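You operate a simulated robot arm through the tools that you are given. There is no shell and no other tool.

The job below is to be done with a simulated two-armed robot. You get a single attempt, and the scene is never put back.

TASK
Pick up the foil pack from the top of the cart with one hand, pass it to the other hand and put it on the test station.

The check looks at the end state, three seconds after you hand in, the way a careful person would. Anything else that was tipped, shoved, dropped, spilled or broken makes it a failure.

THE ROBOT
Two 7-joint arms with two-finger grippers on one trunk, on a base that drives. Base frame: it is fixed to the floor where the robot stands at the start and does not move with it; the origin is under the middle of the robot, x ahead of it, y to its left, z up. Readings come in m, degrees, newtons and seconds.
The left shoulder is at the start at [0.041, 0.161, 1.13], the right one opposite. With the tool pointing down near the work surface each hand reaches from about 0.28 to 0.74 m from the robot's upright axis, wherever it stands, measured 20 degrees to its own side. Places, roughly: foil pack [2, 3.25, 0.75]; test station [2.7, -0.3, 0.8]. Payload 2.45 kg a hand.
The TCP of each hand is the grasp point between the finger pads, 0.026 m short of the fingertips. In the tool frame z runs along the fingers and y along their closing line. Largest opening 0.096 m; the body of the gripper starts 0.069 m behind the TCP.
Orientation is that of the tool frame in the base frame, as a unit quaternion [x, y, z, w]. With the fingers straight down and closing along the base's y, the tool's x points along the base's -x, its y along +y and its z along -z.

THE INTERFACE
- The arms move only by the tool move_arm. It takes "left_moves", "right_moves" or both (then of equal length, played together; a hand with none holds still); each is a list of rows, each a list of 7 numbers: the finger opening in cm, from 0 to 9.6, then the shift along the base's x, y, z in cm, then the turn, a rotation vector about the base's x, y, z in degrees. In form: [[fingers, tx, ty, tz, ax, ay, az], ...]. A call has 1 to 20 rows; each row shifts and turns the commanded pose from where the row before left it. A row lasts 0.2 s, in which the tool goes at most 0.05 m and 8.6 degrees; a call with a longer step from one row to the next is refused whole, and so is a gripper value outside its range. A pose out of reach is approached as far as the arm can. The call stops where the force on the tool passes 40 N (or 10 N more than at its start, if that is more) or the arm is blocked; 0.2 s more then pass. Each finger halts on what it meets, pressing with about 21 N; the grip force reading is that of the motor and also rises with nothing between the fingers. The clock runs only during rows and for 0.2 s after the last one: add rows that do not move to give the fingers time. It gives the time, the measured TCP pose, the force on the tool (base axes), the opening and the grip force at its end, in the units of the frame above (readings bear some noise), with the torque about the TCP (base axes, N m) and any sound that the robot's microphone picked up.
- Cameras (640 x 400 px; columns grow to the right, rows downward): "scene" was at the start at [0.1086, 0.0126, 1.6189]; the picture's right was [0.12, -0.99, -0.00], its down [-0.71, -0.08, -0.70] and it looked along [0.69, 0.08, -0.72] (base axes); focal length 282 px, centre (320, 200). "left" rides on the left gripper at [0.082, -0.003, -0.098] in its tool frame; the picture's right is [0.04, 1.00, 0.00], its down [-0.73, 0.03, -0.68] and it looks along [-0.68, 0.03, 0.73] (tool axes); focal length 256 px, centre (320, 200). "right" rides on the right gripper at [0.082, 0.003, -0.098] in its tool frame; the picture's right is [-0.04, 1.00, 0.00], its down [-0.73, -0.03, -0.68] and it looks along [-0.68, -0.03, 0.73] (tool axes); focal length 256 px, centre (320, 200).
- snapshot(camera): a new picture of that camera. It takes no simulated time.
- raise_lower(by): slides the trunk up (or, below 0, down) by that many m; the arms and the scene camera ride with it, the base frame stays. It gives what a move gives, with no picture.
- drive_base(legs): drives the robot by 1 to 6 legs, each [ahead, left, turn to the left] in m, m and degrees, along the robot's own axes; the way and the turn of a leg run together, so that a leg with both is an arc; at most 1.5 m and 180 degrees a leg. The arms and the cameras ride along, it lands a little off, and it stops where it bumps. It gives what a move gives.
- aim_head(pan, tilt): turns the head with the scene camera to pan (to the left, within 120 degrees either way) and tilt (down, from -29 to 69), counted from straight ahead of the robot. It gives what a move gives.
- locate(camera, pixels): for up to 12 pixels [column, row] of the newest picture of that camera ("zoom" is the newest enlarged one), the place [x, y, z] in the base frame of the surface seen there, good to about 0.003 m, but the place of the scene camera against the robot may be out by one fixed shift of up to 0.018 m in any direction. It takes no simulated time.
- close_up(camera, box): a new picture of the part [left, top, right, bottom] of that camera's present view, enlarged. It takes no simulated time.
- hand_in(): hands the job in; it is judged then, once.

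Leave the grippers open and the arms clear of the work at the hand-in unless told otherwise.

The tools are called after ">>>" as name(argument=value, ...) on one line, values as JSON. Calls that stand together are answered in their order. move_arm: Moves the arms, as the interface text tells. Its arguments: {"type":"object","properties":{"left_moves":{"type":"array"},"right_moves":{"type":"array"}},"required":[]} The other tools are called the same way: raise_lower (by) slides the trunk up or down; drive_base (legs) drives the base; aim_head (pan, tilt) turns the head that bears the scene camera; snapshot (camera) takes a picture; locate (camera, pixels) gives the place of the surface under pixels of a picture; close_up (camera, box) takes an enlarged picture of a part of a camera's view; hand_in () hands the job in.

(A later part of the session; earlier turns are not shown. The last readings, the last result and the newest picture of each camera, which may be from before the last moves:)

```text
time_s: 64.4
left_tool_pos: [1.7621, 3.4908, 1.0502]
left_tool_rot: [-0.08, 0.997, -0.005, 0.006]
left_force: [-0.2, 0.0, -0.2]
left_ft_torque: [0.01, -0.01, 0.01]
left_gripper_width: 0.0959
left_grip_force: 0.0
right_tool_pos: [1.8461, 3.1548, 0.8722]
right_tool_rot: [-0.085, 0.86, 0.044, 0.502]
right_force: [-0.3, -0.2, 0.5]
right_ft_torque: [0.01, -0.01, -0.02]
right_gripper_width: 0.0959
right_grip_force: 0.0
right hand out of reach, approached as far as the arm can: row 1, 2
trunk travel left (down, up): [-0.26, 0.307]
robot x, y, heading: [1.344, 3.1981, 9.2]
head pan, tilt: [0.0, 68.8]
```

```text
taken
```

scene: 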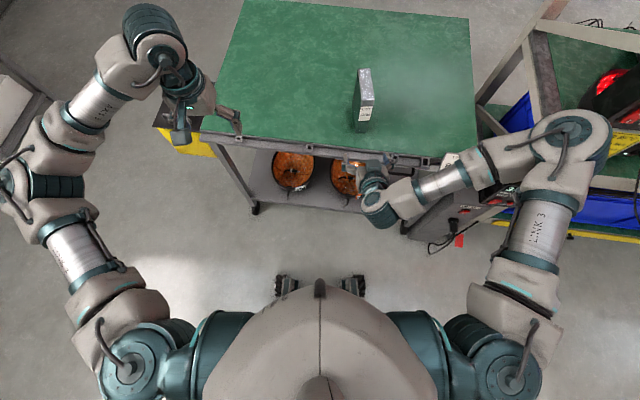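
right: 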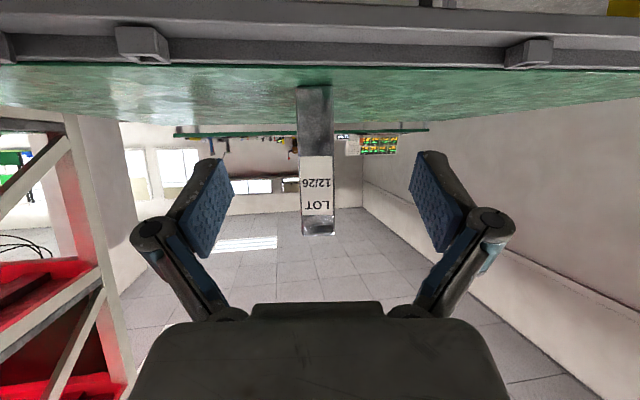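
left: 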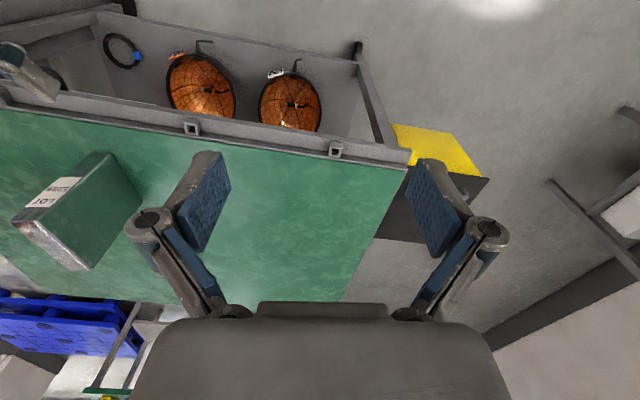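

The right hand is low in front of the pack, which sits between its fingers at (316,160). I'll measure the pack from both wrist cameras and check the right elbow against the rack.

>>> locate(camera="right", pixels=[[302, 228], [333, 228], [317, 200], [300, 100], [330, 100], [317, 120], [250, 85], [140, 45], [530, 55], [301, 160], [333, 160]])

>>> locate(camera="scene", pixels=[[575, 130], [600, 120], [590, 175], [545, 120], [540, 230], [620, 145], [600, 100], [455, 160], [360, 170]])

>>> locate(camera="left", pixels=[[20, 228], [72, 268], [90, 268], [100, 158], [128, 186], [60, 185], [20, 60], [45, 240], [80, 220], [200, 200]])

```text
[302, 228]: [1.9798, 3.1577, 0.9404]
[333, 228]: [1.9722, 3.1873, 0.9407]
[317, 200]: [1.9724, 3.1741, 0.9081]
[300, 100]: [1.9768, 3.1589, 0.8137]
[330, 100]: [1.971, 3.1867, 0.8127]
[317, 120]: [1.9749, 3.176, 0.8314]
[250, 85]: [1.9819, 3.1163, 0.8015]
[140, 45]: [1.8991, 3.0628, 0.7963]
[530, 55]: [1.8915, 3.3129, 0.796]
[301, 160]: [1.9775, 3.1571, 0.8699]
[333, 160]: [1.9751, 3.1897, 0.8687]
```

```text
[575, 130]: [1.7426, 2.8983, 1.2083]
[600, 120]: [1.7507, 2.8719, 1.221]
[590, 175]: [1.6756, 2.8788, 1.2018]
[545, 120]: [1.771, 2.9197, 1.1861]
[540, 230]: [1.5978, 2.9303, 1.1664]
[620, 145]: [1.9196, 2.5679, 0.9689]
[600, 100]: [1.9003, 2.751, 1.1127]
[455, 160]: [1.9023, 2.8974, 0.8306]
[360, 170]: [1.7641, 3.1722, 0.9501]
```

```text
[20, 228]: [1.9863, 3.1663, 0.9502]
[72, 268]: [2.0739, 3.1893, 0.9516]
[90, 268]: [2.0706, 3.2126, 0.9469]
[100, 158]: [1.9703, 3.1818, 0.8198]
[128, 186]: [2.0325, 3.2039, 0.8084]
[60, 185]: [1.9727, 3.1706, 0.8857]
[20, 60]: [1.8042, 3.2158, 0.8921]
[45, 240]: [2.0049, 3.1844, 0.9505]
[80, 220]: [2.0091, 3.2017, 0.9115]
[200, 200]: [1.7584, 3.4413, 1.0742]
```

All cameras agree: near face centre (1.975, 3.173), yaw about 11°. The elbow has more than 0.12 m of clearance. I'll advance halfway to (1.93, 3.165, 0.869), stopping short of the pack, and check the elbow again.

>>> move_arm(right_moves=[[9.6, 2.1, 0.25, -0.1, 0, 0, 0], [9.6, 2.1, 0.25, -0.1, 0, 0, 0], [9.6, 2.1, 0.25, -0.1, 0, 0, 0], [9.6, 2.1, 0.25, 0, 0, 0, 0], [9.6, 0, 0, 0, 0, 0, 0], [9.6, 0, 0, 0, 0, 0, 0], [9.6, 0, 0, 0, 0, 0, 0], [9.6, 0, 0, 0, 0, 0, 0], [9.6, 0, 0, 0, 0, 0, 0], [9.6, 0, 0, 0, 0, 0, 0]])

>>> snapshot(camera="scene")

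>>> snapshot(camera="right")

```text
time_s: 66.6
left_tool_pos: [1.7611, 3.4923, 1.0503]
left_tool_rot: [-0.081, 0.997, -0.005, 0.006]
left_force: [0.4, 1.0, 0.5]
left_ft_torque: [0.01, 0.02, 0.0]
left_gripper_width: 0.0962
left_grip_force: 0.1
right_tool_pos: [1.9289, 3.1608, 0.8688]
right_tool_rot: [-0.086, 0.859, 0.044, 0.502]
right_force: [0.1, -0.4, 0.1]
right_ft_torque: [0.03, -0.05, -0.04]
right_gripper_width: 0.0962
right_grip_force: 0.0
trunk travel left (down, up): [-0.26, 0.307]
robot x, y, heading: [1.341, 3.195, 8.9]
head pan, tilt: [0.0, 68.8]
```

```text
taken
```

scene: 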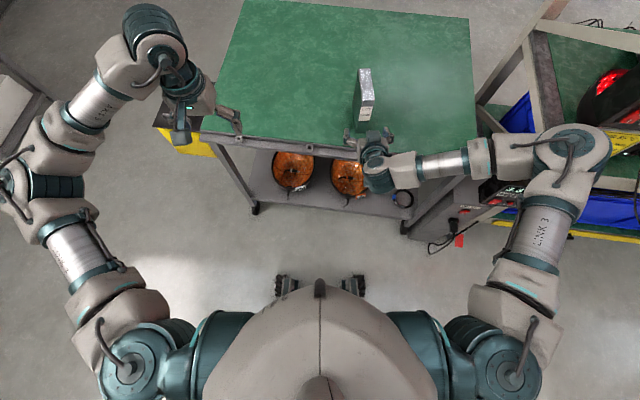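

```text
taken
```

right: 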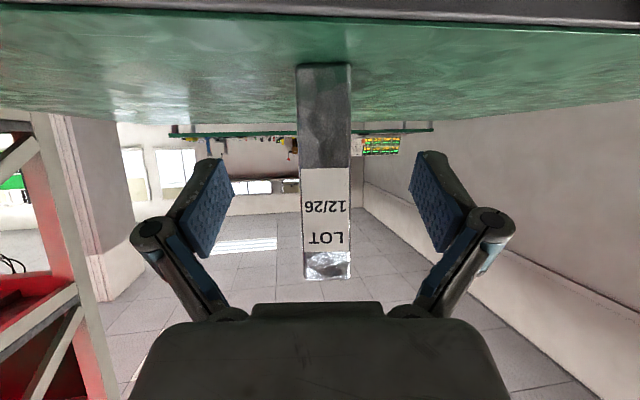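

The elbow has barely moved, and the pack is centred between the fingers at (325,170). I'll advance the last 8.6 cm to (2.015, 3.181, 0.868).

>>> move_arm(right_moves=[[9.6, 1.5, 0.4, 0, 0, 0, 0], [9.6, 1.5, 0.4, 0, 0, 0, 0], [9.6, 1.5, 0.35, 0, 0, 0, 0], [9.6, 1.5, 0.3, 0, 0, 0, 0], [9.6, 1.5, 0.3, 0, 0, 0, 0], [9.6, 1.1, 0.25, 0, 0, 0, 0], [9.6, 0, 0, 0, 0, 0, 0], [9.6, 0, 0, 0, 0, 0, 0], [9.6, 0, 0, 0, 0, 0, 0], [9.6, 0, 0, 0, 0, 0, 0], [9.6, 0, 0, 0, 0, 0, 0], [9.6, 0, 0, 0, 0, 0, 0]])

>>> snapshot(camera="right")

>>> snapshot(camera="scene")

```text
time_s: 69.2
left_tool_pos: [1.7607, 3.4929, 1.0495]
left_tool_rot: [-0.08, 0.997, -0.005, 0.006]
left_force: [-0.1, 0.1, 0.5]
left_ft_torque: [-0.01, 0.03, -0.01]
left_gripper_width: 0.0961
left_grip_force: 0.0
right_tool_pos: [2.0136, 3.1789, 0.8691]
right_tool_rot: [-0.085, 0.86, 0.044, 0.502]
right_force: [0.3, 0.2, -0.2]
right_ft_torque: [-0.02, -0.05, 0.02]
right_gripper_width: 0.0959
right_grip_force: 0.1
trunk travel left (down, up): [-0.26, 0.307]
robot x, y, heading: [1.342, 3.1957, 9.1]
head pan, tilt: [0.0, 68.8]
```

```text
taken
```

right: 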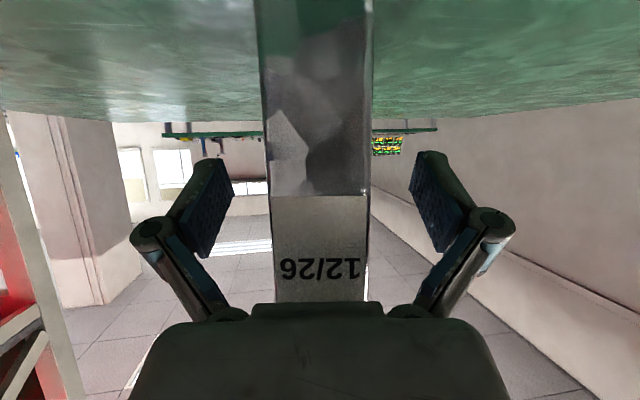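

```text
taken
```

scene: 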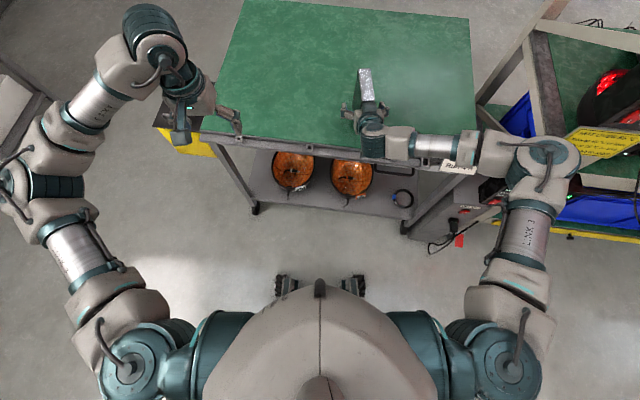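

The pack is centred between the pads. I'll shift 1.5 mm to centre exactly and close the fingers in small steps.

>>> move_arm(right_moves=[[8, 0, 0.15, 0, 0, 0, 0], [6.5, 0, 0, 0, 0, 0, 0], [5, 0, 0, 0, 0, 0, 0], [4.2, 0, 0, 0, 0, 0, 0], [3.6, 0, 0, 0, 0, 0, 0], [3.2, 0, 0, 0, 0, 0, 0], [2.8, 0, 0, 0, 0, 0, 0], [1.5, 0, 0, 0, 0, 0, 0], [0, 0, 0, 0, 0, 0, 0], [0, 0, 0, 0, 0, 0, 0], [0, 0, 0, 0, 0, 0, 0]])

>>> snapshot(camera="right")

```text
time_s: 71.6
left_tool_pos: [1.7619, 3.4904, 1.0503]
left_tool_rot: [-0.08, 0.997, -0.005, 0.007]
left_force: [-0.2, -0.2, -0.6]
left_ft_torque: [-0.01, -0.01, -0.01]
left_gripper_width: 0.096
left_grip_force: 0.1
right_tool_pos: [2.0151, 3.1812, 0.8683]
right_tool_rot: [-0.086, 0.859, 0.045, 0.502]
right_force: [0.9, -0.8, 0.0]
right_ft_torque: [-0.05, -0.01, 0.0]
right_gripper_width: 0.0356
right_grip_force: 20.8
trunk travel left (down, up): [-0.26, 0.307]
robot x, y, heading: [1.3414, 3.1951, 9.1]
head pan, tilt: [0.0, 68.8]
```

```text
taken
```

right: 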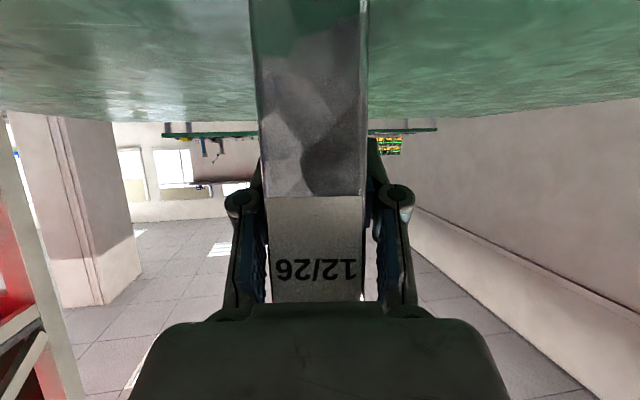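

It's gripped at 3.56 cm with 20.8 N. I'll lift 2 cm slowly and check the load.

>>> move_arm(right_moves=[[0, 0, 0, 0.5, 0, 0, 0], [0, 0, 0, 0.5, 0, 0, 0], [0, 0, 0, 0.5, 0, 0, 0], [0, 0, 0, 0.5, 0, 0, 0], [0, 0, 0, 0, 0, 0, 0], [0, 0, 0, 0, 0, 0, 0], [0, 0, 0, 0, 0, 0, 0]])

>>> snapshot(camera="right")

>>> snapshot(camera="left")

```text
time_s: 73.2
left_tool_pos: [1.7619, 3.4905, 1.05]
left_tool_rot: [-0.081, 0.997, -0.005, 0.006]
left_force: [0.3, -0.4, 1.5]
left_ft_torque: [-0.03, 0.01, -0.01]
left_gripper_width: 0.096
left_grip_force: 0.0
right_tool_pos: [2.0145, 3.1813, 0.8891]
right_tool_rot: [-0.086, 0.86, 0.045, 0.501]
right_force: [-0.2, -0.1, -2.3]
right_ft_torque: [0.0, 0.01, 0.01]
right_gripper_width: 0.0357
right_grip_force: 21.4
trunk travel left (down, up): [-0.26, 0.307]
robot x, y, heading: [1.346, 3.1956, 9.2]
head pan, tilt: [0.0, 68.8]
```

```text
taken
```

right: 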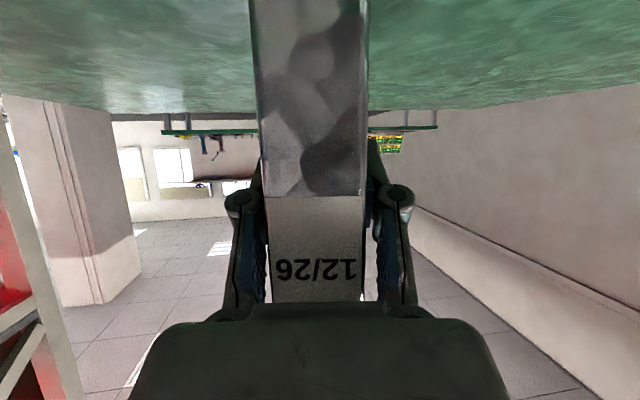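

```text
taken
```

left: 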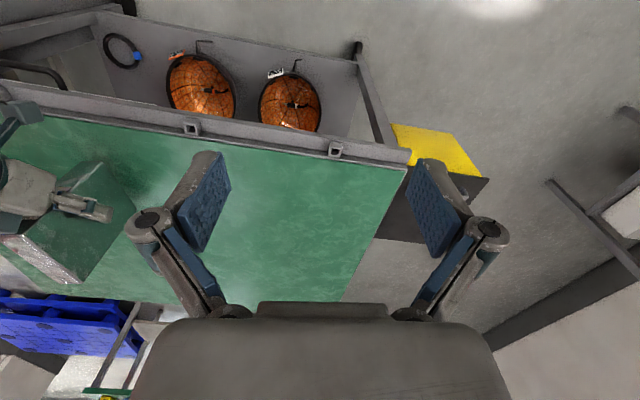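

The load reads 2.3 N, so the pack weighs about 0.23 kg, and it hasn't slipped. I'll lift 4.5 cm more and bring it in front of the body, to a pack centre of about (1.93, 3.26). At the same time I'll raise the left hand to z 1.14.

>>> move_arm(right_moves=[[0, 0, 0, 1.5, 0, 0, 0], [0, 0, 0, 1.5, 0, 0, 0], [0, 0, 0, 1.5, 0, 0, 0], [0, -1.2, 1.0, 0, 0, 0, 0], [0, -1.2, 1.0, 0, 0, 0, 0], [0, -1.2, 1.0, 0, 0, 0, 0], [0, -1.2, 1.0, 0, 0, 0, 0], [0, -1.2, 1.0, 0, 0, 0, 0], [0, -1.2, 1.0, 0, 0, 0, 0], [0, -1.2, 1.0, 0, 0, 0, 0], [0, -1.1, 0.7, 0, 0, 0, 0], [0, 0, 0, 0, 0, 0, 0], [0, 0, 0, 0, 0, 0, 0], [0, 0, 0, 0, 0, 0, 0], [0, 0, 0, 0, 0, 0, 0], [0, 0, 0, 0, 0, 0, 0], [0, 0, 0, 0, 0, 0, 0]], left_moves=[[9.6, 0, 0, 1.5, 0, 0, 0], [9.6, 0, 0, 1.5, 0, 0, 0], [9.6, 0, 0, 1.5, 0, 0, 0], [9.6, 0, 0, 1.5, 0, 0, 1.8], [9.6, 0, 0, 1.5, 0, 0, 0], [9.6, 0, 0, 1.5, 0, 0, 0], [9.6, 0, 0, 0, 0, 0, 0], [9.6, 0, 0, 0, 0, 0, 0], [9.6, 0, 0, 0, 0, 0, 0], [9.6, 0, 0, 0, 0, 0, 0], [9.6, 0, 0, 0, 0, 0, 0], [9.6, 0, 0, 0, 0, 0, 0], [9.6, 0, 0, 0, 0, 0, 0], [9.6, 0, 0, 0, 0, 0, 0], [9.6, 0, 0, 0, 0, 0, 0], [9.6, 0, 0, 0, 0, 0, 0], [9.6, 0, 0, 0, 0, 0, 0]])

>>> snapshot(camera="scene")

>>> snapshot(camera="left")

```text
time_s: 76.8
left_tool_pos: [1.7612, 3.4922, 1.1402]
left_tool_rot: [-0.095, 0.995, -0.004, 0.006]
left_force: [0.2, -0.3, -0.2]
left_ft_torque: [-0.01, -0.01, -0.01]
left_gripper_width: 0.096
left_grip_force: 0.1
right_tool_pos: [1.9165, 3.2592, 0.9347]
right_tool_rot: [-0.086, 0.859, 0.044, 0.502]
right_force: [1.0, 0.6, -1.7]
right_ft_torque: [-0.02, 0.05, 0.04]
right_gripper_width: 0.036
right_grip_force: 20.7
trunk travel left (down, up): [-0.26, 0.307]
robot x, y, heading: [1.3426, 3.1954, 9.3]
head pan, tilt: [0.0, 68.8]
```

```text
taken
```

scene: 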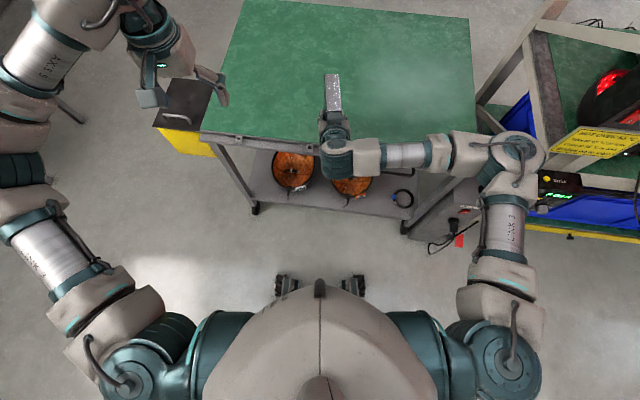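

```text
taken
```

left: 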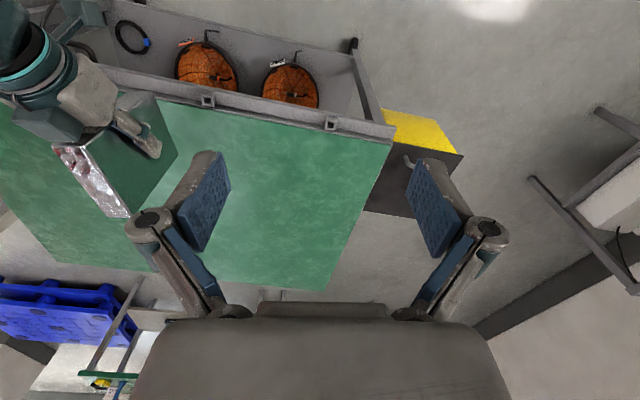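

The right hand holds the pack steadily at TCP (1.917, 3.259, 0.935), so the pack top should be at z≈1.015. I'll confirm the pack's top from the left camera.

>>> locate(camera="left", pixels=[[60, 150], [80, 148], [112, 210], [126, 212], [85, 180], [100, 200], [145, 110], [60, 75], [150, 190]])

>>> locate(camera="scene", pixels=[[328, 78], [337, 78], [332, 90], [332, 106], [340, 160], [345, 130], [370, 150]])

```text
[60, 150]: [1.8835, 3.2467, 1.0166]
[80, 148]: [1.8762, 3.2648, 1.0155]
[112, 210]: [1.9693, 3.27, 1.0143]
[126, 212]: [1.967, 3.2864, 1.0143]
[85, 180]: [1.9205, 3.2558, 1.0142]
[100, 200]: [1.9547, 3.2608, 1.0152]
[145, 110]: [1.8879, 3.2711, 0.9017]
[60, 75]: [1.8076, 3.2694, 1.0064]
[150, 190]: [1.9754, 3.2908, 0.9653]
```

```text
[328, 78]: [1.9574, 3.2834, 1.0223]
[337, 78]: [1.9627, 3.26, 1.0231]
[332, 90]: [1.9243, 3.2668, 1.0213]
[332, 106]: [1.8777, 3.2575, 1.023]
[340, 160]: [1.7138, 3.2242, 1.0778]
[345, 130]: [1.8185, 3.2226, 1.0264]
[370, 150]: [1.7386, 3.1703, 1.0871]
```

Confirmed: the top is level at z 1.015, centred at (1.926, 3.261). I'll move the left hand above it at (1.938, 3.263, 1.14).

>>> move_arm(left_moves=[[9.6, 2.2, -2.86, 0, 0, 0, 0], [9.6, 2.2, -2.86, 0, 0, 0, 0], [9.6, 2.2, -2.86, 0, 0, 0, 0], [9.6, 2.2, -2.86, 0, 0, 0, 0], [9.6, 2.2, -2.86, 0, 0, 0, 0], [9.6, 2.2, -2.86, 0, 0, 0, 0], [9.6, 2.2, -2.86, 0, 0, 0, 0], [9.6, 2.2, -2.86, 0, 0, 0, 0], [9.6, 0, 0, 0, 0, 0, 0], [9.6, 0, 0, 0, 0, 0, 0], [9.6, 0, 0, 0, 0, 0, 0], [9.6, 0, 0, 0, 0, 0, 0], [9.6, 0, 0, 0, 0, 0, 0], [9.6, 0, 0, 0, 0, 0, 0], [9.6, 0, 0, 0, 0, 0, 0], [9.6, 0, 0, 0, 0, 0, 0]])

>>> snapshot(camera="scene")

>>> snapshot(camera="left")

>>> snapshot(camera="right")

```text
time_s: 80.2
left_tool_pos: [1.9405, 3.2605, 1.1363]
left_tool_rot: [-0.096, 0.995, -0.004, 0.006]
left_force: [0.4, -0.1, -0.3]
left_ft_torque: [0.01, -0.01, 0.03]
left_gripper_width: 0.0962
left_grip_force: 0.1
right_tool_pos: [1.9168, 3.2577, 0.9336]
right_tool_rot: [-0.086, 0.859, 0.046, 0.502]
right_force: [0.4, -0.4, -2.7]
right_ft_torque: [-0.04, 0.02, 0.01]
right_gripper_width: 0.0358
right_grip_force: 21.8
trunk travel left (down, up): [-0.26, 0.307]
robot x, y, heading: [1.3393, 3.1953, 9.2]
head pan, tilt: [0.0, 68.8]
```

```text
taken
```

scene: 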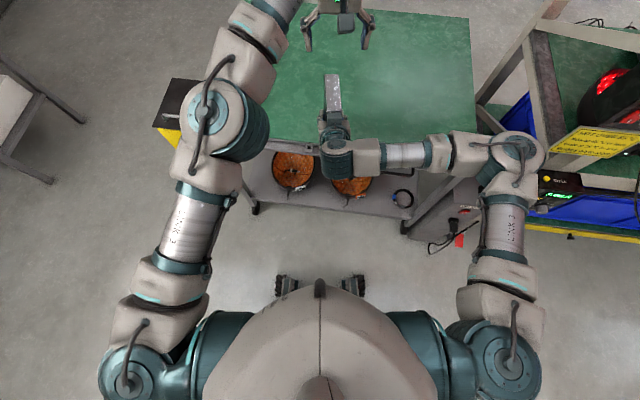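

```text
taken
```

left: 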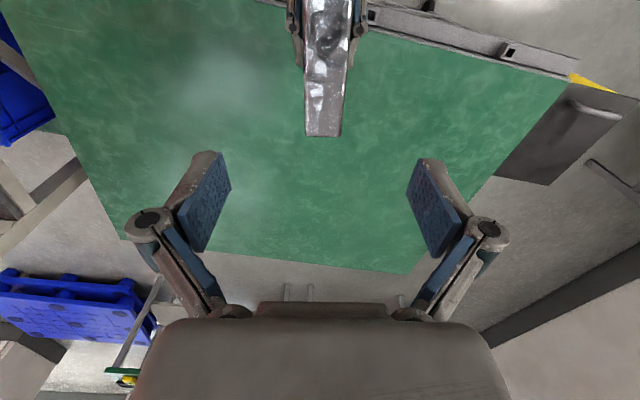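

```text
taken
```

right: 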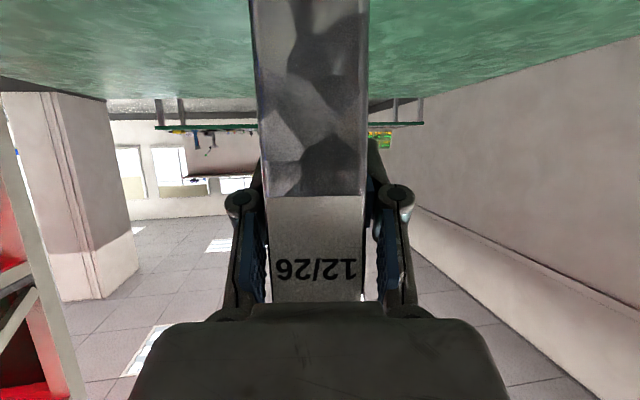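

The left hand is above the pack. I'll measure the pack's top from this camera before descending.

>>> locate(camera="left", pixels=[[309, 130], [323, 130], [337, 130], [306, 60], [350, 60], [328, 60], [327, 20], [322, 110]])

```text
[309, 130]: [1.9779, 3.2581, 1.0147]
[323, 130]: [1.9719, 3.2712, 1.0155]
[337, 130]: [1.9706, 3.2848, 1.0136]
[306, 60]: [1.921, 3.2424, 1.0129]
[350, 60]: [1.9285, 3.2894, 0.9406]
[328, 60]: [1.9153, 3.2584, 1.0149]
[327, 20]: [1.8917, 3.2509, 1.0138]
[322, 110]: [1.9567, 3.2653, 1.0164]
```

The pack's centre line at this x is y≈3.2645, so I need a +4 mm shift. I'll descend the left hand 14.5 cm to z≈0.991, fingers open and straddling the pack's top, with its tips about 2 cm above the right fingers.

>>> move_arm(left_moves=[[9.6, 0, 0.4, -1.5, 0, 0, 0], [9.6, 0, 0, -1.5, 0, 0, 0], [9.6, 0, 0, -1.5, 0, 0, 0], [9.6, 0, 0, -1.5, 0, 0, 0], [9.6, 0, 0, -1.5, 0, 0, 0], [9.6, 0, 0, -1.5, 0, 0, 0], [9.6, 0, 0, 0, 0, 0, 0], [9.6, 0, 0, 0, 0, 0, 0], [9.6, 0, 0, 0, 0, 0, 0]])

>>> snapshot(camera="scene")

>>> snapshot(camera="left")

```text
time_s: 82.2
left_tool_pos: [1.9377, 3.266, 1.0491]
left_tool_rot: [-0.096, 0.995, -0.003, 0.007]
left_force: [-0.7, -0.4, -0.4]
left_ft_torque: [0.02, 0.01, 0.03]
left_gripper_width: 0.0962
left_grip_force: 0.0
right_tool_pos: [1.9173, 3.258, 0.9325]
right_tool_rot: [-0.085, 0.859, 0.045, 0.502]
right_force: [-0.3, 0.3, -3.0]
right_ft_torque: [-0.02, 0.01, 0.01]
right_gripper_width: 0.0359
right_grip_force: 21.1
trunk travel left (down, up): [-0.26, 0.307]
robot x, y, heading: [1.3392, 3.1963, 9.4]
head pan, tilt: [0.0, 68.8]
```

```text
taken
```

scene: 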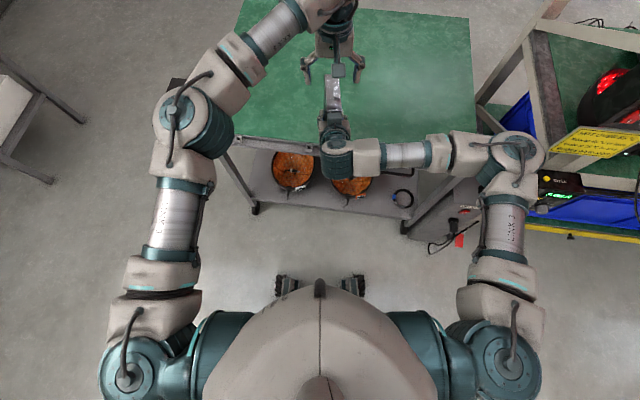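

```text
taken
```

left: 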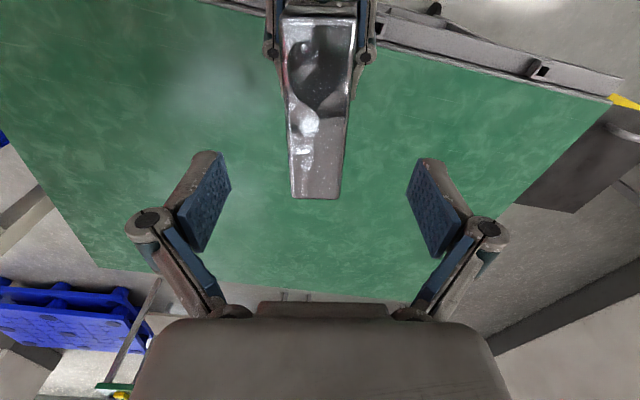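

Alignment looks good and the pack is centred between the left fingers. I'll descend another 5.7 cm.

>>> move_arm(left_moves=[[9.6, 0, -0.1, -1.2, 0, 0, 0], [9.6, 0, 0, -1.2, 0, 0, 0], [9.6, 0, 0, -1.2, 0, 0, 0], [9.6, 0, 0, -1.1, 0, 0, 0], [9.6, 0, 0, -1.0, 0, 0, 0], [9.6, 0, 0, 0, 0, 0, 0], [9.6, 0, 0, 0, 0, 0, 0], [9.6, 0, 0, 0, 0, 0, 0]])

>>> snapshot(camera="left")

>>> snapshot(camera="right")

>>> close_up(camera="scene", box=[270, 20, 430, 180])

```text
time_s: 84.0
left_tool_pos: [1.9373, 3.2638, 0.9933]
left_tool_rot: [-0.096, 0.995, -0.003, 0.006]
left_force: [0.3, -0.1, -0.5]
left_ft_torque: [-0.01, 0.0, 0.01]
left_gripper_width: 0.0959
left_grip_force: 0.0
right_tool_pos: [1.9168, 3.2577, 0.9327]
right_tool_rot: [-0.086, 0.86, 0.045, 0.501]
right_force: [-0.7, 0.0, -2.3]
right_ft_torque: [-0.02, 0.03, -0.01]
right_gripper_width: 0.0356
right_grip_force: 21.3
trunk travel left (down, up): [-0.26, 0.307]
robot x, y, heading: [1.3422, 3.1964, 9.3]
head pan, tilt: [0.0, 68.8]
```

```text
taken
```

left: 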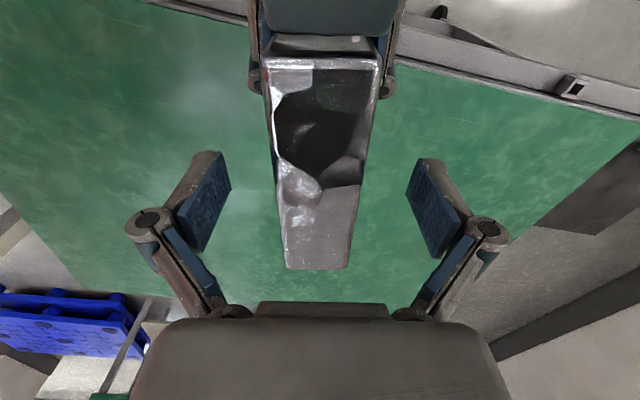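

```text
taken
```

right: 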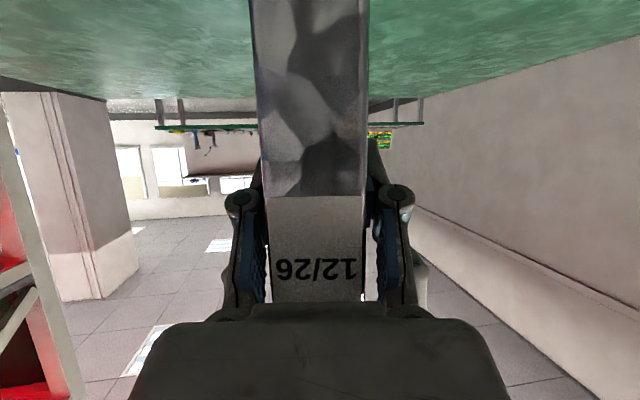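

```text
2.50 times, centred on (350, 100) of scene
```

zoom: 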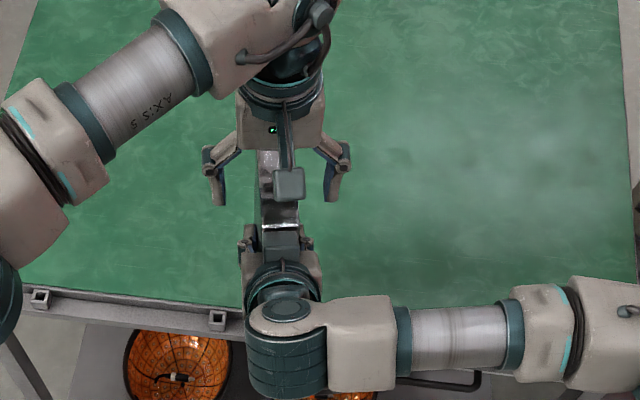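

The left fingers straddle the pack, clear of the right hand. I'll close the left fingers in small steps.

>>> move_arm(left_moves=[[8, 0, 0, 0, 0, 0, 0], [6.5, 0, 0, 0, 0, 0, 0], [5, 0, 0, 0, 0, 0, 0], [4.2, 0, 0, 0, 0, 0, 0], [3.8, 0, 0, 0, 0, 0, 0], [3.4, 0, 0, 0, 0, 0, 0], [2.8, 0, 0, 0, 0, 0, 0], [1.5, 0, 0, 0, 0, 0, 0], [0, 0, 0, 0, 0, 0, 0], [0, 0, 0, 0, 0, 0, 0], [0, 0, 0, 0, 0, 0, 0]])

>>> snapshot(camera="left")

```text
time_s: 86.4
left_tool_pos: [1.9377, 3.2636, 0.9934]
left_tool_rot: [-0.097, 0.995, -0.005, 0.006]
left_force: [0.3, -5.0, 1.9]
left_ft_torque: [-0.29, 0.0, 0.23]
left_gripper_width: 0.0358
left_grip_force: 21.6
right_tool_pos: [1.9167, 3.2583, 0.9326]
right_tool_rot: [-0.086, 0.86, 0.046, 0.501]
right_force: [-0.8, 4.6, -4.6]
right_ft_torque: [-0.03, -0.01, -0.1]
right_gripper_width: 0.0356
right_grip_force: 21.0
trunk travel left (down, up): [-0.26, 0.307]
robot x, y, heading: [1.34, 3.1975, 9.1]
head pan, tilt: [0.0, 68.8]
```

```text
taken
```

left: 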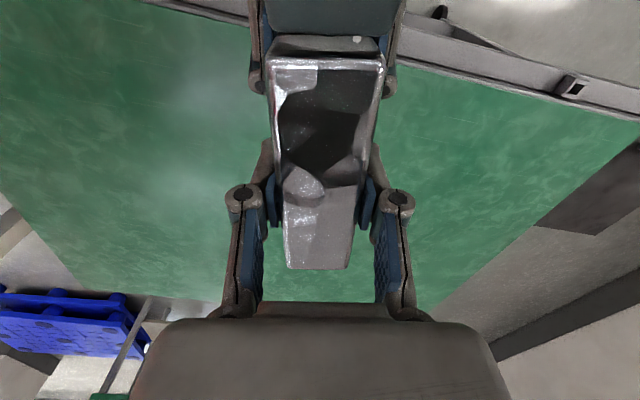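

Both hands grip the pack, with a small 5 N side load. Now the right hand opens, staying still so I can see the left take the weight.

>>> move_arm(right_moves=[[4.2, 0, 0, 0, 0, 0, 0], [5.5, 0, 0, 0, 0, 0, 0], [7.5, 0, 0, 0, 0, 0, 0], [9.6, 0, 0, 0, 0, 0, 0], [9.6, 0, 0, 0, 0, 0, 0], [9.6, 0, 0, 0, 0, 0, 0], [9.6, 0, 0, 0, 0, 0, 0]])

>>> snapshot(camera="right")

>>> snapshot(camera="left")

```text
time_s: 88.0
left_tool_pos: [1.9387, 3.2638, 0.9927]
left_tool_rot: [-0.096, 0.995, -0.003, 0.006]
left_force: [-0.4, 0.3, -0.5]
left_ft_torque: [0.03, -0.01, 0.0]
left_gripper_width: 0.0357
left_grip_force: 21.2
right_tool_pos: [1.9181, 3.2579, 0.9348]
right_tool_rot: [-0.085, 0.859, 0.045, 0.502]
right_force: [0.8, -0.6, -0.2]
right_ft_torque: [0.01, 0.0, 0.03]
right_gripper_width: 0.0959
right_grip_force: 0.0
trunk travel left (down, up): [-0.26, 0.307]
robot x, y, heading: [1.3397, 3.1973, 8.9]
head pan, tilt: [0.0, 68.8]
```

```text
taken
```

right: 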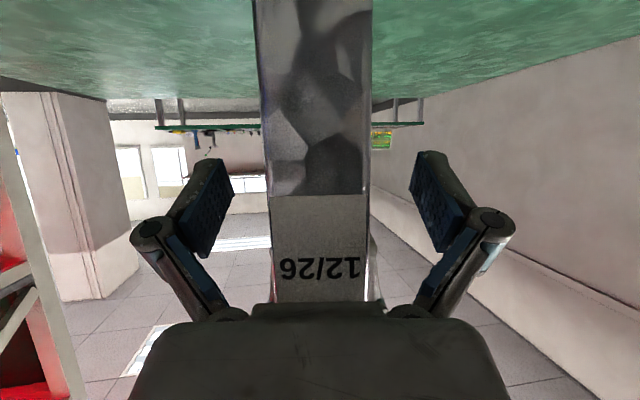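

```text
taken
```

left: 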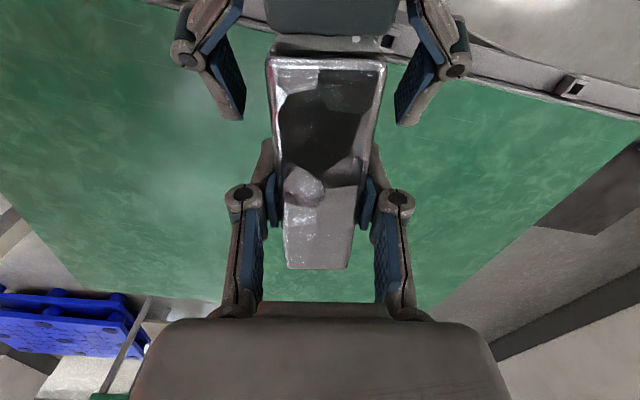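

The right hand is open and the left holds the pack. I'll withdraw the right hand straight back 12 cm, then sideways to the right.

>>> move_arm(right_moves=[[9.6, -1.5, -0.3, 0, 0, 0, 0], [9.6, -2, -0.4, 0, 0, 0, 0], [9.6, -2, -0.4, 0, 0, 0, 0], [9.6, -2, -0.4, 0, 0, 0, 0], [9.6, -2, -0.4, 0, 0, 0, 0], [9.6, -2, -0.4, 0, 0, 0, 0], [9.6, 0, 0, 0, 0, 0, 0], [9.6, 0, 0, 0, 0, 0, 0]])

>>> snapshot(camera="scene")

>>> snapshot(camera="right")

```text
time_s: 89.8
left_tool_pos: [1.9384, 3.2622, 0.9926]
left_tool_rot: [-0.096, 0.995, -0.004, 0.007]
left_force: [-0.9, 0.0, -0.3]
left_ft_torque: [0.02, -0.02, 0.01]
left_gripper_width: 0.0358
left_grip_force: 20.8
right_tool_pos: [1.8022, 3.2345, 0.9337]
right_tool_rot: [-0.085, 0.86, 0.045, 0.502]
right_force: [0.0, 0.0, 0.3]
right_ft_torque: [-0.02, -0.02, 0.03]
right_gripper_width: 0.0961
right_grip_force: 0.1
trunk travel left (down, up): [-0.26, 0.307]
robot x, y, heading: [1.3403, 3.2004, 9.2]
head pan, tilt: [0.0, 68.8]
```

```text
taken
```

scene: 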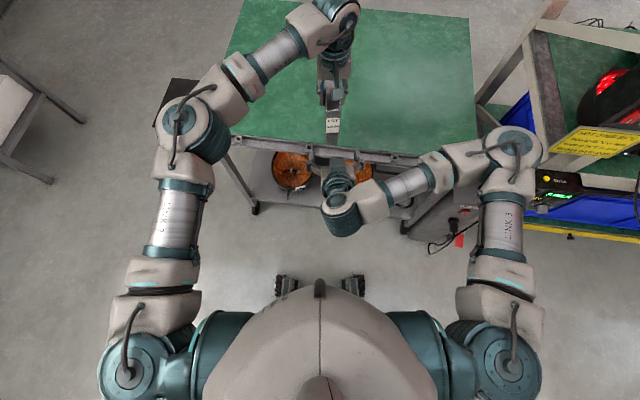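

```text
taken
```

right: 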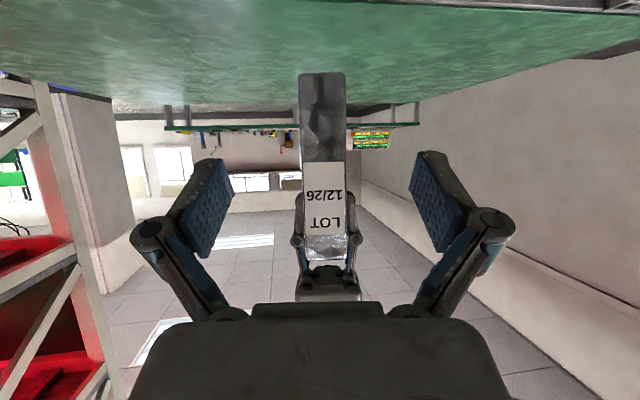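

The left hand holds the pack upright with "LOT 12/26" facing me. I'll tuck the right hand away: move it right and up, then turn it back to pointing down.

>>> move_arm(right_moves=[[9.6, 0, -3.6, 1.5, 0, 0, 0], [9.6, 0, -3.6, 1.5, 0, 0, 0], [9.6, 0, -3.6, 1.5, 0, 0, 0], [9.6, 0, -3.6, 1.5, 0, 0, 0], [9.6, 0, -1, 1, -1.6, 8.44, 0], [9.6, 0, -1, 1, -1.6, 8.44, 0], [9.6, 0, 0, 1, -1.6, 8.44, 0], [9.6, 0, 0, 1, -1.6, 8.44, 0], [9.6, 0, 0, 1, -1.6, 8.44, 0], [9.6, 0, 0, 1, -1.6, 8.44, 0], [9.6, 0, 0, 0, -1.6, 8.44, 0], [9.6, 0, 0, 0, 0, 0, 0], [9.6, 0, 0, 0, 0, 0, 0], [9.6, 0, 0, 0, 0, 0, 0]])

>>> snapshot(camera="scene")

```text
time_s: 92.8
left_tool_pos: [1.938, 3.2624, 0.9927]
left_tool_rot: [-0.096, 0.995, -0.003, 0.008]
left_force: [0.2, 0.3, 0.3]
left_ft_torque: [0.0, -0.03, 0.02]
left_gripper_width: 0.0359
left_grip_force: 21.2
right_tool_pos: [1.8431, 3.0926, 1.0547]
right_tool_rot: [-0.099, 0.995, 0.001, 0.002]
right_force: [-0.1, 0.1, -0.1]
right_ft_torque: [-0.02, 0.01, -0.02]
right_gripper_width: 0.0959
right_grip_force: 0.0
right hand out of reach, approached as far as the arm can: row 2, 3, 4
trunk travel left (down, up): [-0.26, 0.307]
robot x, y, heading: [1.3415, 3.2003, 9.1]
head pan, tilt: [0.0, 68.8]
```

```text
taken
```

scene: 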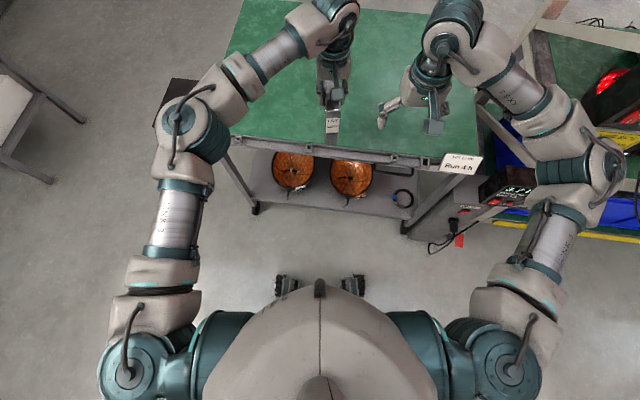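

Both arms are clear of each other. I'll raise the trunk 0.25 m so the pack travels above bench height, then back away from the cart and look for the way round.

>>> raise_lower(by=0.25)

>>> drive_base(legs=[[-0.5, 0, 0]])

>>> aim_head(pan=10, tilt=22)

>>> snapshot(camera="scene")

```text
time_s: 95.3
left_tool_pos: [1.9387, 3.2636, 1.2426]
left_tool_rot: [-0.096, 0.995, -0.004, 0.006]
left_force: [-0.7, -0.3, -3.4]
left_ft_torque: [0.01, -0.03, 0.02]
left_gripper_width: 0.0357
left_grip_force: 20.9
right_tool_pos: [1.8439, 3.093, 1.3021]
right_tool_rot: [-0.1, 0.995, 0.001, 0.002]
right_force: [0.8, 0.4, 0.7]
right_ft_torque: [0.0, 0.01, 0.0]
right_gripper_width: 0.096
right_grip_force: 0.1
trunk travel left (down, up): [-0.51, 0.057]
robot x, y, heading: [1.3409, 3.1975, 8.9]
head pan, tilt: [0.0, 68.8]
```

```text
time_s: 98.3
left_tool_pos: [1.4515, 3.1833, 1.2424]
left_tool_rot: [-0.093, 0.996, -0.003, 0.006]
left_force: [0.4, 0.8, -2.3]
left_ft_torque: [0.02, -0.04, -0.03]
left_gripper_width: 0.0356
left_grip_force: 21.1
right_tool_pos: [1.3562, 3.0112, 1.3037]
right_tool_rot: [-0.095, 0.995, 0.002, 0.002]
right_force: [-0.3, -0.9, -0.3]
right_ft_torque: [0.01, -0.01, 0.0]
right_gripper_width: 0.0958
right_grip_force: 0.1
trunk travel left (down, up): [-0.51, 0.057]
robot x, y, heading: [0.852, 3.1192, 9.0]
head pan, tilt: [0.0, 68.8]
```

```text
time_s: 99.4
left_tool_pos: [1.4474, 3.1819, 1.246]
left_tool_rot: [-0.094, 0.996, -0.003, 0.008]
left_force: [0.0, -0.2, -2.7]
left_ft_torque: [-0.03, -0.04, -0.02]
left_gripper_width: 0.0358
left_grip_force: 20.9
right_tool_pos: [1.3497, 3.0104, 1.3056]
right_tool_rot: [-0.095, 0.995, 0.001, 0.006]
right_force: [0.3, 1.1, -0.3]
right_ft_torque: [0.0, -0.01, 0.01]
right_gripper_width: 0.096
right_grip_force: 0.0
trunk travel left (down, up): [-0.51, 0.057]
robot x, y, heading: [0.8508, 3.1144, 8.8]
head pan, tilt: [10.0, 22.0]
```

```text
taken
```

scene: 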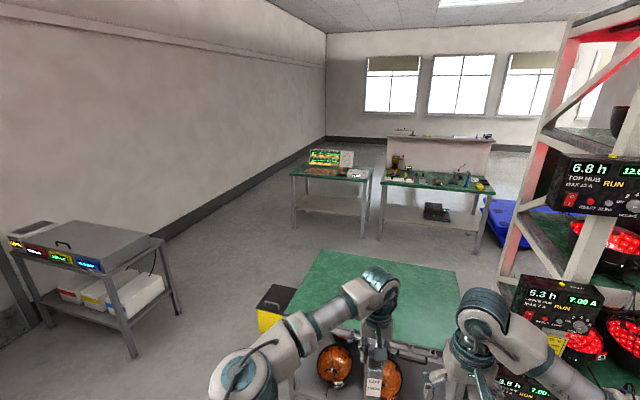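

The left hand now reads about 2.5 N, the pack's weight. The way past the cart's left side looks open. I'll measure the obstacles.

>>> locate(camera="scene", pixels=[[175, 312], [135, 355], [162, 240], [265, 320], [300, 290], [318, 252], [455, 268], [297, 228], [380, 238], [470, 252], [510, 235], [250, 230]])

>>> locate(camera="scene", pixels=[[292, 172], [375, 180], [490, 190], [405, 280], [200, 290], [420, 250], [360, 240], [480, 215], [470, 280], [320, 160], [270, 180], [500, 170]])

```text
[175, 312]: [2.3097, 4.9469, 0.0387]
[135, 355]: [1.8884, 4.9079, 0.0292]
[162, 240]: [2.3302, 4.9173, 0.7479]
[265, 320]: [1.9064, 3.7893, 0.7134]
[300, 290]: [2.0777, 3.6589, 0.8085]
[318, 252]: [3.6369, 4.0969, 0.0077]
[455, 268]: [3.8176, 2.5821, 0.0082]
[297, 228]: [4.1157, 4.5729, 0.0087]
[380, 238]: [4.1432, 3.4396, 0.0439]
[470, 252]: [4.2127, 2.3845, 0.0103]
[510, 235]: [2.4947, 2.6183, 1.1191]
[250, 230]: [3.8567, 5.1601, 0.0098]
```

```text
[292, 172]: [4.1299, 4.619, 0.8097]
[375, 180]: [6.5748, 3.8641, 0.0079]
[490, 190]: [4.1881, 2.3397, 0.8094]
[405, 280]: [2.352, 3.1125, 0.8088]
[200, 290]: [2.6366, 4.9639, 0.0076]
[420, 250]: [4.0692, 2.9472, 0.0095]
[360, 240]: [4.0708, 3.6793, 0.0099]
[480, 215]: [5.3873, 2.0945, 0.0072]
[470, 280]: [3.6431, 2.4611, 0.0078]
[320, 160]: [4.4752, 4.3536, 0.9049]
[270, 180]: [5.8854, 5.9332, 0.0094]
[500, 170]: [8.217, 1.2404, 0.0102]
```

The layout is:
- The cart and its yellow box end at y≈3.8.
- The grey side cart starts at y≈4.9.
- The tables behind start at x≈4.1.

I'll square up, strafe to y≈4.3 and drive ahead in two legs to x≈2.2, then look again.

>>> drive_base(legs=[[0, 0, -8.8], [0, 1.2, 0]])

>>> aim_head(pan=0, tilt=40)

>>> snapshot(camera="scene")

```text
time_s: 106.2
left_tool_pos: [1.4645, 4.2922, 1.2461]
left_tool_rot: [-0.003, 1.0, -0.001, 0.008]
left_force: [0.5, -0.1, -3.7]
left_ft_torque: [-0.01, -0.03, 0.0]
left_gripper_width: 0.0358
left_grip_force: 20.6
right_tool_pos: [1.3373, 4.1416, 1.3047]
right_tool_rot: [-0.005, 1.0, 0.003, 0.005]
right_force: [-0.5, -0.4, -0.3]
right_ft_torque: [0.02, 0.01, 0.02]
right_gripper_width: 0.0961
right_grip_force: 0.1
trunk travel left (down, up): [-0.51, 0.057]
robot x, y, heading: [0.8651, 4.3429, -1.4]
head pan, tilt: [10.0, 22.0]
```

```text
time_s: 107.1
left_tool_pos: [1.4606, 4.2891, 1.249]
left_tool_rot: [-0.002, 1.0, -0.002, 0.01]
left_force: [-0.6, -2.0, -3.9]
left_ft_torque: [0.1, -0.1, -0.01]
left_gripper_width: 0.0359
left_grip_force: 20.5
right_tool_pos: [1.3329, 4.1394, 1.3057]
right_tool_rot: [-0.004, 1.0, 0.002, 0.007]
right_force: [-0.1, -1.1, 0.1]
right_ft_torque: [0.12, 0.06, 0.01]
right_gripper_width: 0.096
right_grip_force: 0.1
trunk travel left (down, up): [-0.51, 0.057]
robot x, y, heading: [0.8705, 4.3399, -1.3]
head pan, tilt: [0.0, 40.0]
```

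```text
taken
```

scene: 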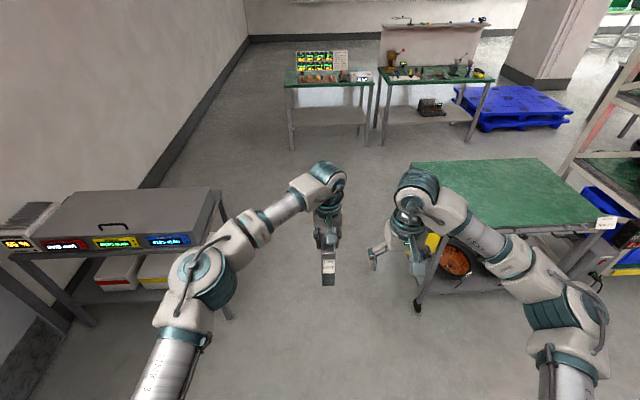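

The gap ahead is clear, with the grey cart on the left and the cart on the right. I'll drive ahead in two legs to x≈3.3.

>>> locate(camera="scene", pixels=[[465, 100], [485, 130], [570, 120], [545, 90], [215, 200], [230, 318], [415, 165], [540, 160], [205, 260], [370, 85], [415, 305]])

>>> drive_base(legs=[[1.2, -0.02, 0], [1.2, 0, 0]])

>>> aim_head(pan=-75, tilt=28)

>>> snapshot(camera="scene")

```text
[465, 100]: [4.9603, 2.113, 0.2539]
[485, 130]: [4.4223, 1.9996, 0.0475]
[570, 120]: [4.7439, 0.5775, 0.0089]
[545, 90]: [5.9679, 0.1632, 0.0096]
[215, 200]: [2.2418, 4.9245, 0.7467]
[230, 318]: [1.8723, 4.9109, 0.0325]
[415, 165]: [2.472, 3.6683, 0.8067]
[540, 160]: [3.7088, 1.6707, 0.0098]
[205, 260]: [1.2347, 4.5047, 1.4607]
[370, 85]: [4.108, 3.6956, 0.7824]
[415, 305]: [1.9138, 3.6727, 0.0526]
```

```text
time_s: 118.6
left_tool_pos: [3.8099, 4.2131, 1.2578]
left_tool_rot: [0.005, 1.0, 0.005, 0.016]
left_force: [-2.2, -2.8, -2.8]
left_ft_torque: [0.15, -0.14, 0.01]
left_gripper_width: 0.0357
left_grip_force: 20.9
right_tool_pos: [3.6776, 4.0651, 1.3117]
right_tool_rot: [0.004, 1.0, 0.008, 0.015]
right_force: [0.6, -1.3, 0.7]
right_ft_torque: [0.17, 0.07, 0.01]
right_gripper_width: 0.0958
right_grip_force: 0.0
trunk travel left (down, up): [-0.51, 0.057]
robot x, y, heading: [3.2351, 4.2914, -2.1]
head pan, tilt: [0.0, 40.0]
stopped in leg 2: the robot was blocked; the commanded pose is now the measured one
```

```text
time_s: 120.1
left_tool_pos: [3.8188, 4.2972, 1.2595]
left_tool_rot: [0.001, 1.0, -0.022, 0.015]
left_force: [1.9, 1.2, -1.6]
left_ft_torque: [-0.04, 0.12, -0.01]
left_gripper_width: 0.0355
left_grip_force: 20.7
right_tool_pos: [3.6854, 4.153, 1.3224]
right_tool_rot: [-0.002, 1.0, -0.02, 0.016]
right_force: [0.0, 1.1, 0.3]
right_ft_torque: [-0.05, -0.05, 0.02]
right_gripper_width: 0.0961
right_grip_force: 0.0
trunk travel left (down, up): [-0.51, 0.057]
robot x, y, heading: [3.2372, 4.3035, -2.3]
head pan, tilt: [-75.0, 28.0]
```

```text
taken
```

scene: 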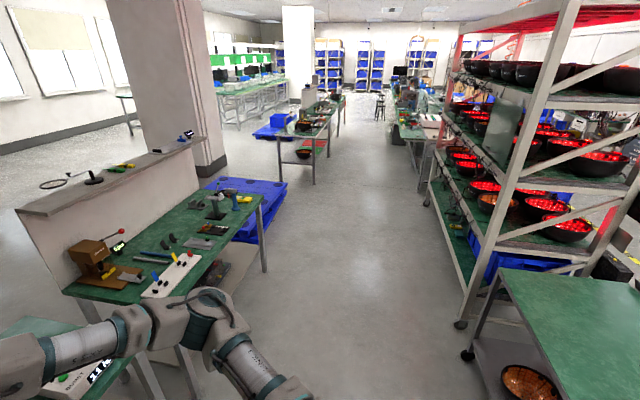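

The drive stopped 4 cm short, reported as "blocked", and the robot is swaying. I'll look around the base to find what it met before I move on.

>>> aim_head(pan=0, tilt=55)

>>> snapshot(camera="scene")

>>> snapshot(camera="left")

>>> aim_head(pan=-100, tilt=60)

>>> snapshot(camera="scene")

>>> aim_head(pan=100, tilt=60)

>>> snapshot(camera="scene")

```text
time_s: 121.5
left_tool_pos: [3.8121, 4.2216, 1.2599]
left_tool_rot: [0.003, 1.0, 0.0, 0.017]
left_force: [-1.9, -0.8, -3.0]
left_ft_torque: [0.06, -0.14, 0.03]
left_gripper_width: 0.0357
left_grip_force: 20.8
right_tool_pos: [3.6808, 4.075, 1.3144]
right_tool_rot: [0.001, 1.0, 0.003, 0.016]
right_force: [0.1, -0.7, 0.9]
right_ft_torque: [0.08, 0.04, -0.05]
right_gripper_width: 0.096
right_grip_force: 0.1
trunk travel left (down, up): [-0.51, 0.057]
robot x, y, heading: [3.2357, 4.2872, -2.0]
head pan, tilt: [0.0, 55.0]
```

```text
taken
```

scene: 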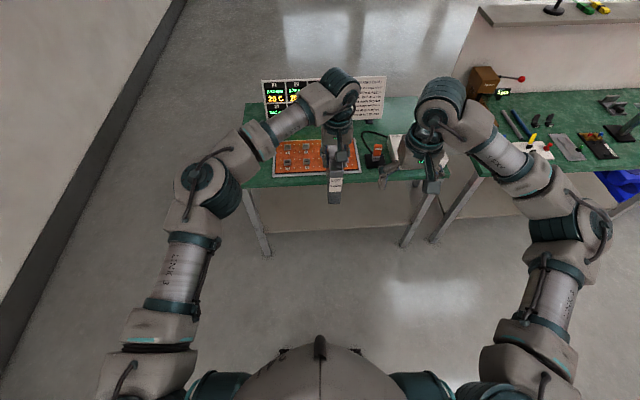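

```text
taken
```

left: 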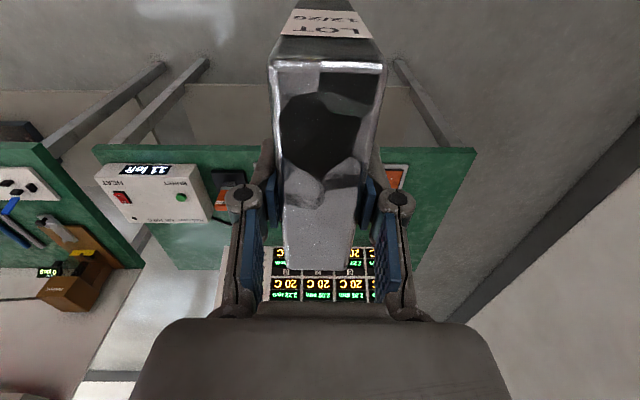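

```text
time_s: 123.3
left_tool_pos: [3.8218, 4.3106, 1.256]
left_tool_rot: [0.002, 1.0, -0.027, 0.012]
left_force: [2.3, 4.1, -3.6]
left_ft_torque: [-0.15, 0.18, -0.02]
left_gripper_width: 0.0357
left_grip_force: 20.8
right_tool_pos: [3.6863, 4.1653, 1.32]
right_tool_rot: [0.0, 1.0, -0.025, 0.012]
right_force: [-0.3, 1.6, -0.2]
right_ft_torque: [-0.09, -0.07, 0.0]
right_gripper_width: 0.0959
right_grip_force: 0.1
trunk travel left (down, up): [-0.51, 0.057]
robot x, y, heading: [3.2367, 4.3071, -2.8]
head pan, tilt: [-100.0, 60.0]
```

```text
taken
```

scene: 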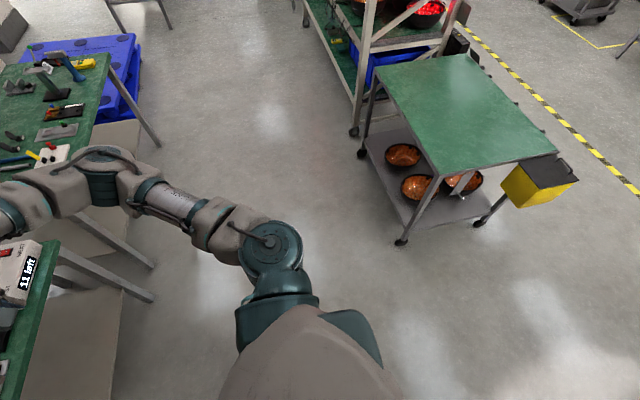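

```text
time_s: 126.2
left_tool_pos: [3.8199, 4.3234, 1.2593]
left_tool_rot: [0.0, 0.999, -0.032, 0.014]
left_force: [1.8, 3.2, -2.8]
left_ft_torque: [-0.21, 0.12, -0.02]
left_gripper_width: 0.0357
left_grip_force: 21.5
right_tool_pos: [3.687, 4.1801, 1.3252]
right_tool_rot: [-0.002, 0.999, -0.028, 0.015]
right_force: [0.3, 1.7, 0.8]
right_ft_torque: [-0.16, -0.04, 0.04]
right_gripper_width: 0.0959
right_grip_force: 0.0
trunk travel left (down, up): [-0.51, 0.057]
robot x, y, heading: [3.2406, 4.3079, -2.5]
head pan, tilt: [100.0, 60.0]
```

```text
taken
```

scene: 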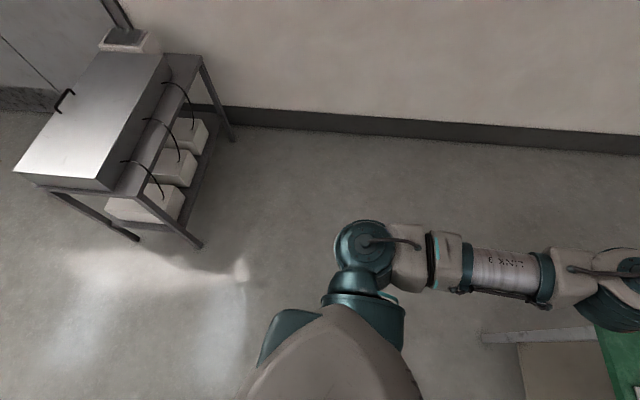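

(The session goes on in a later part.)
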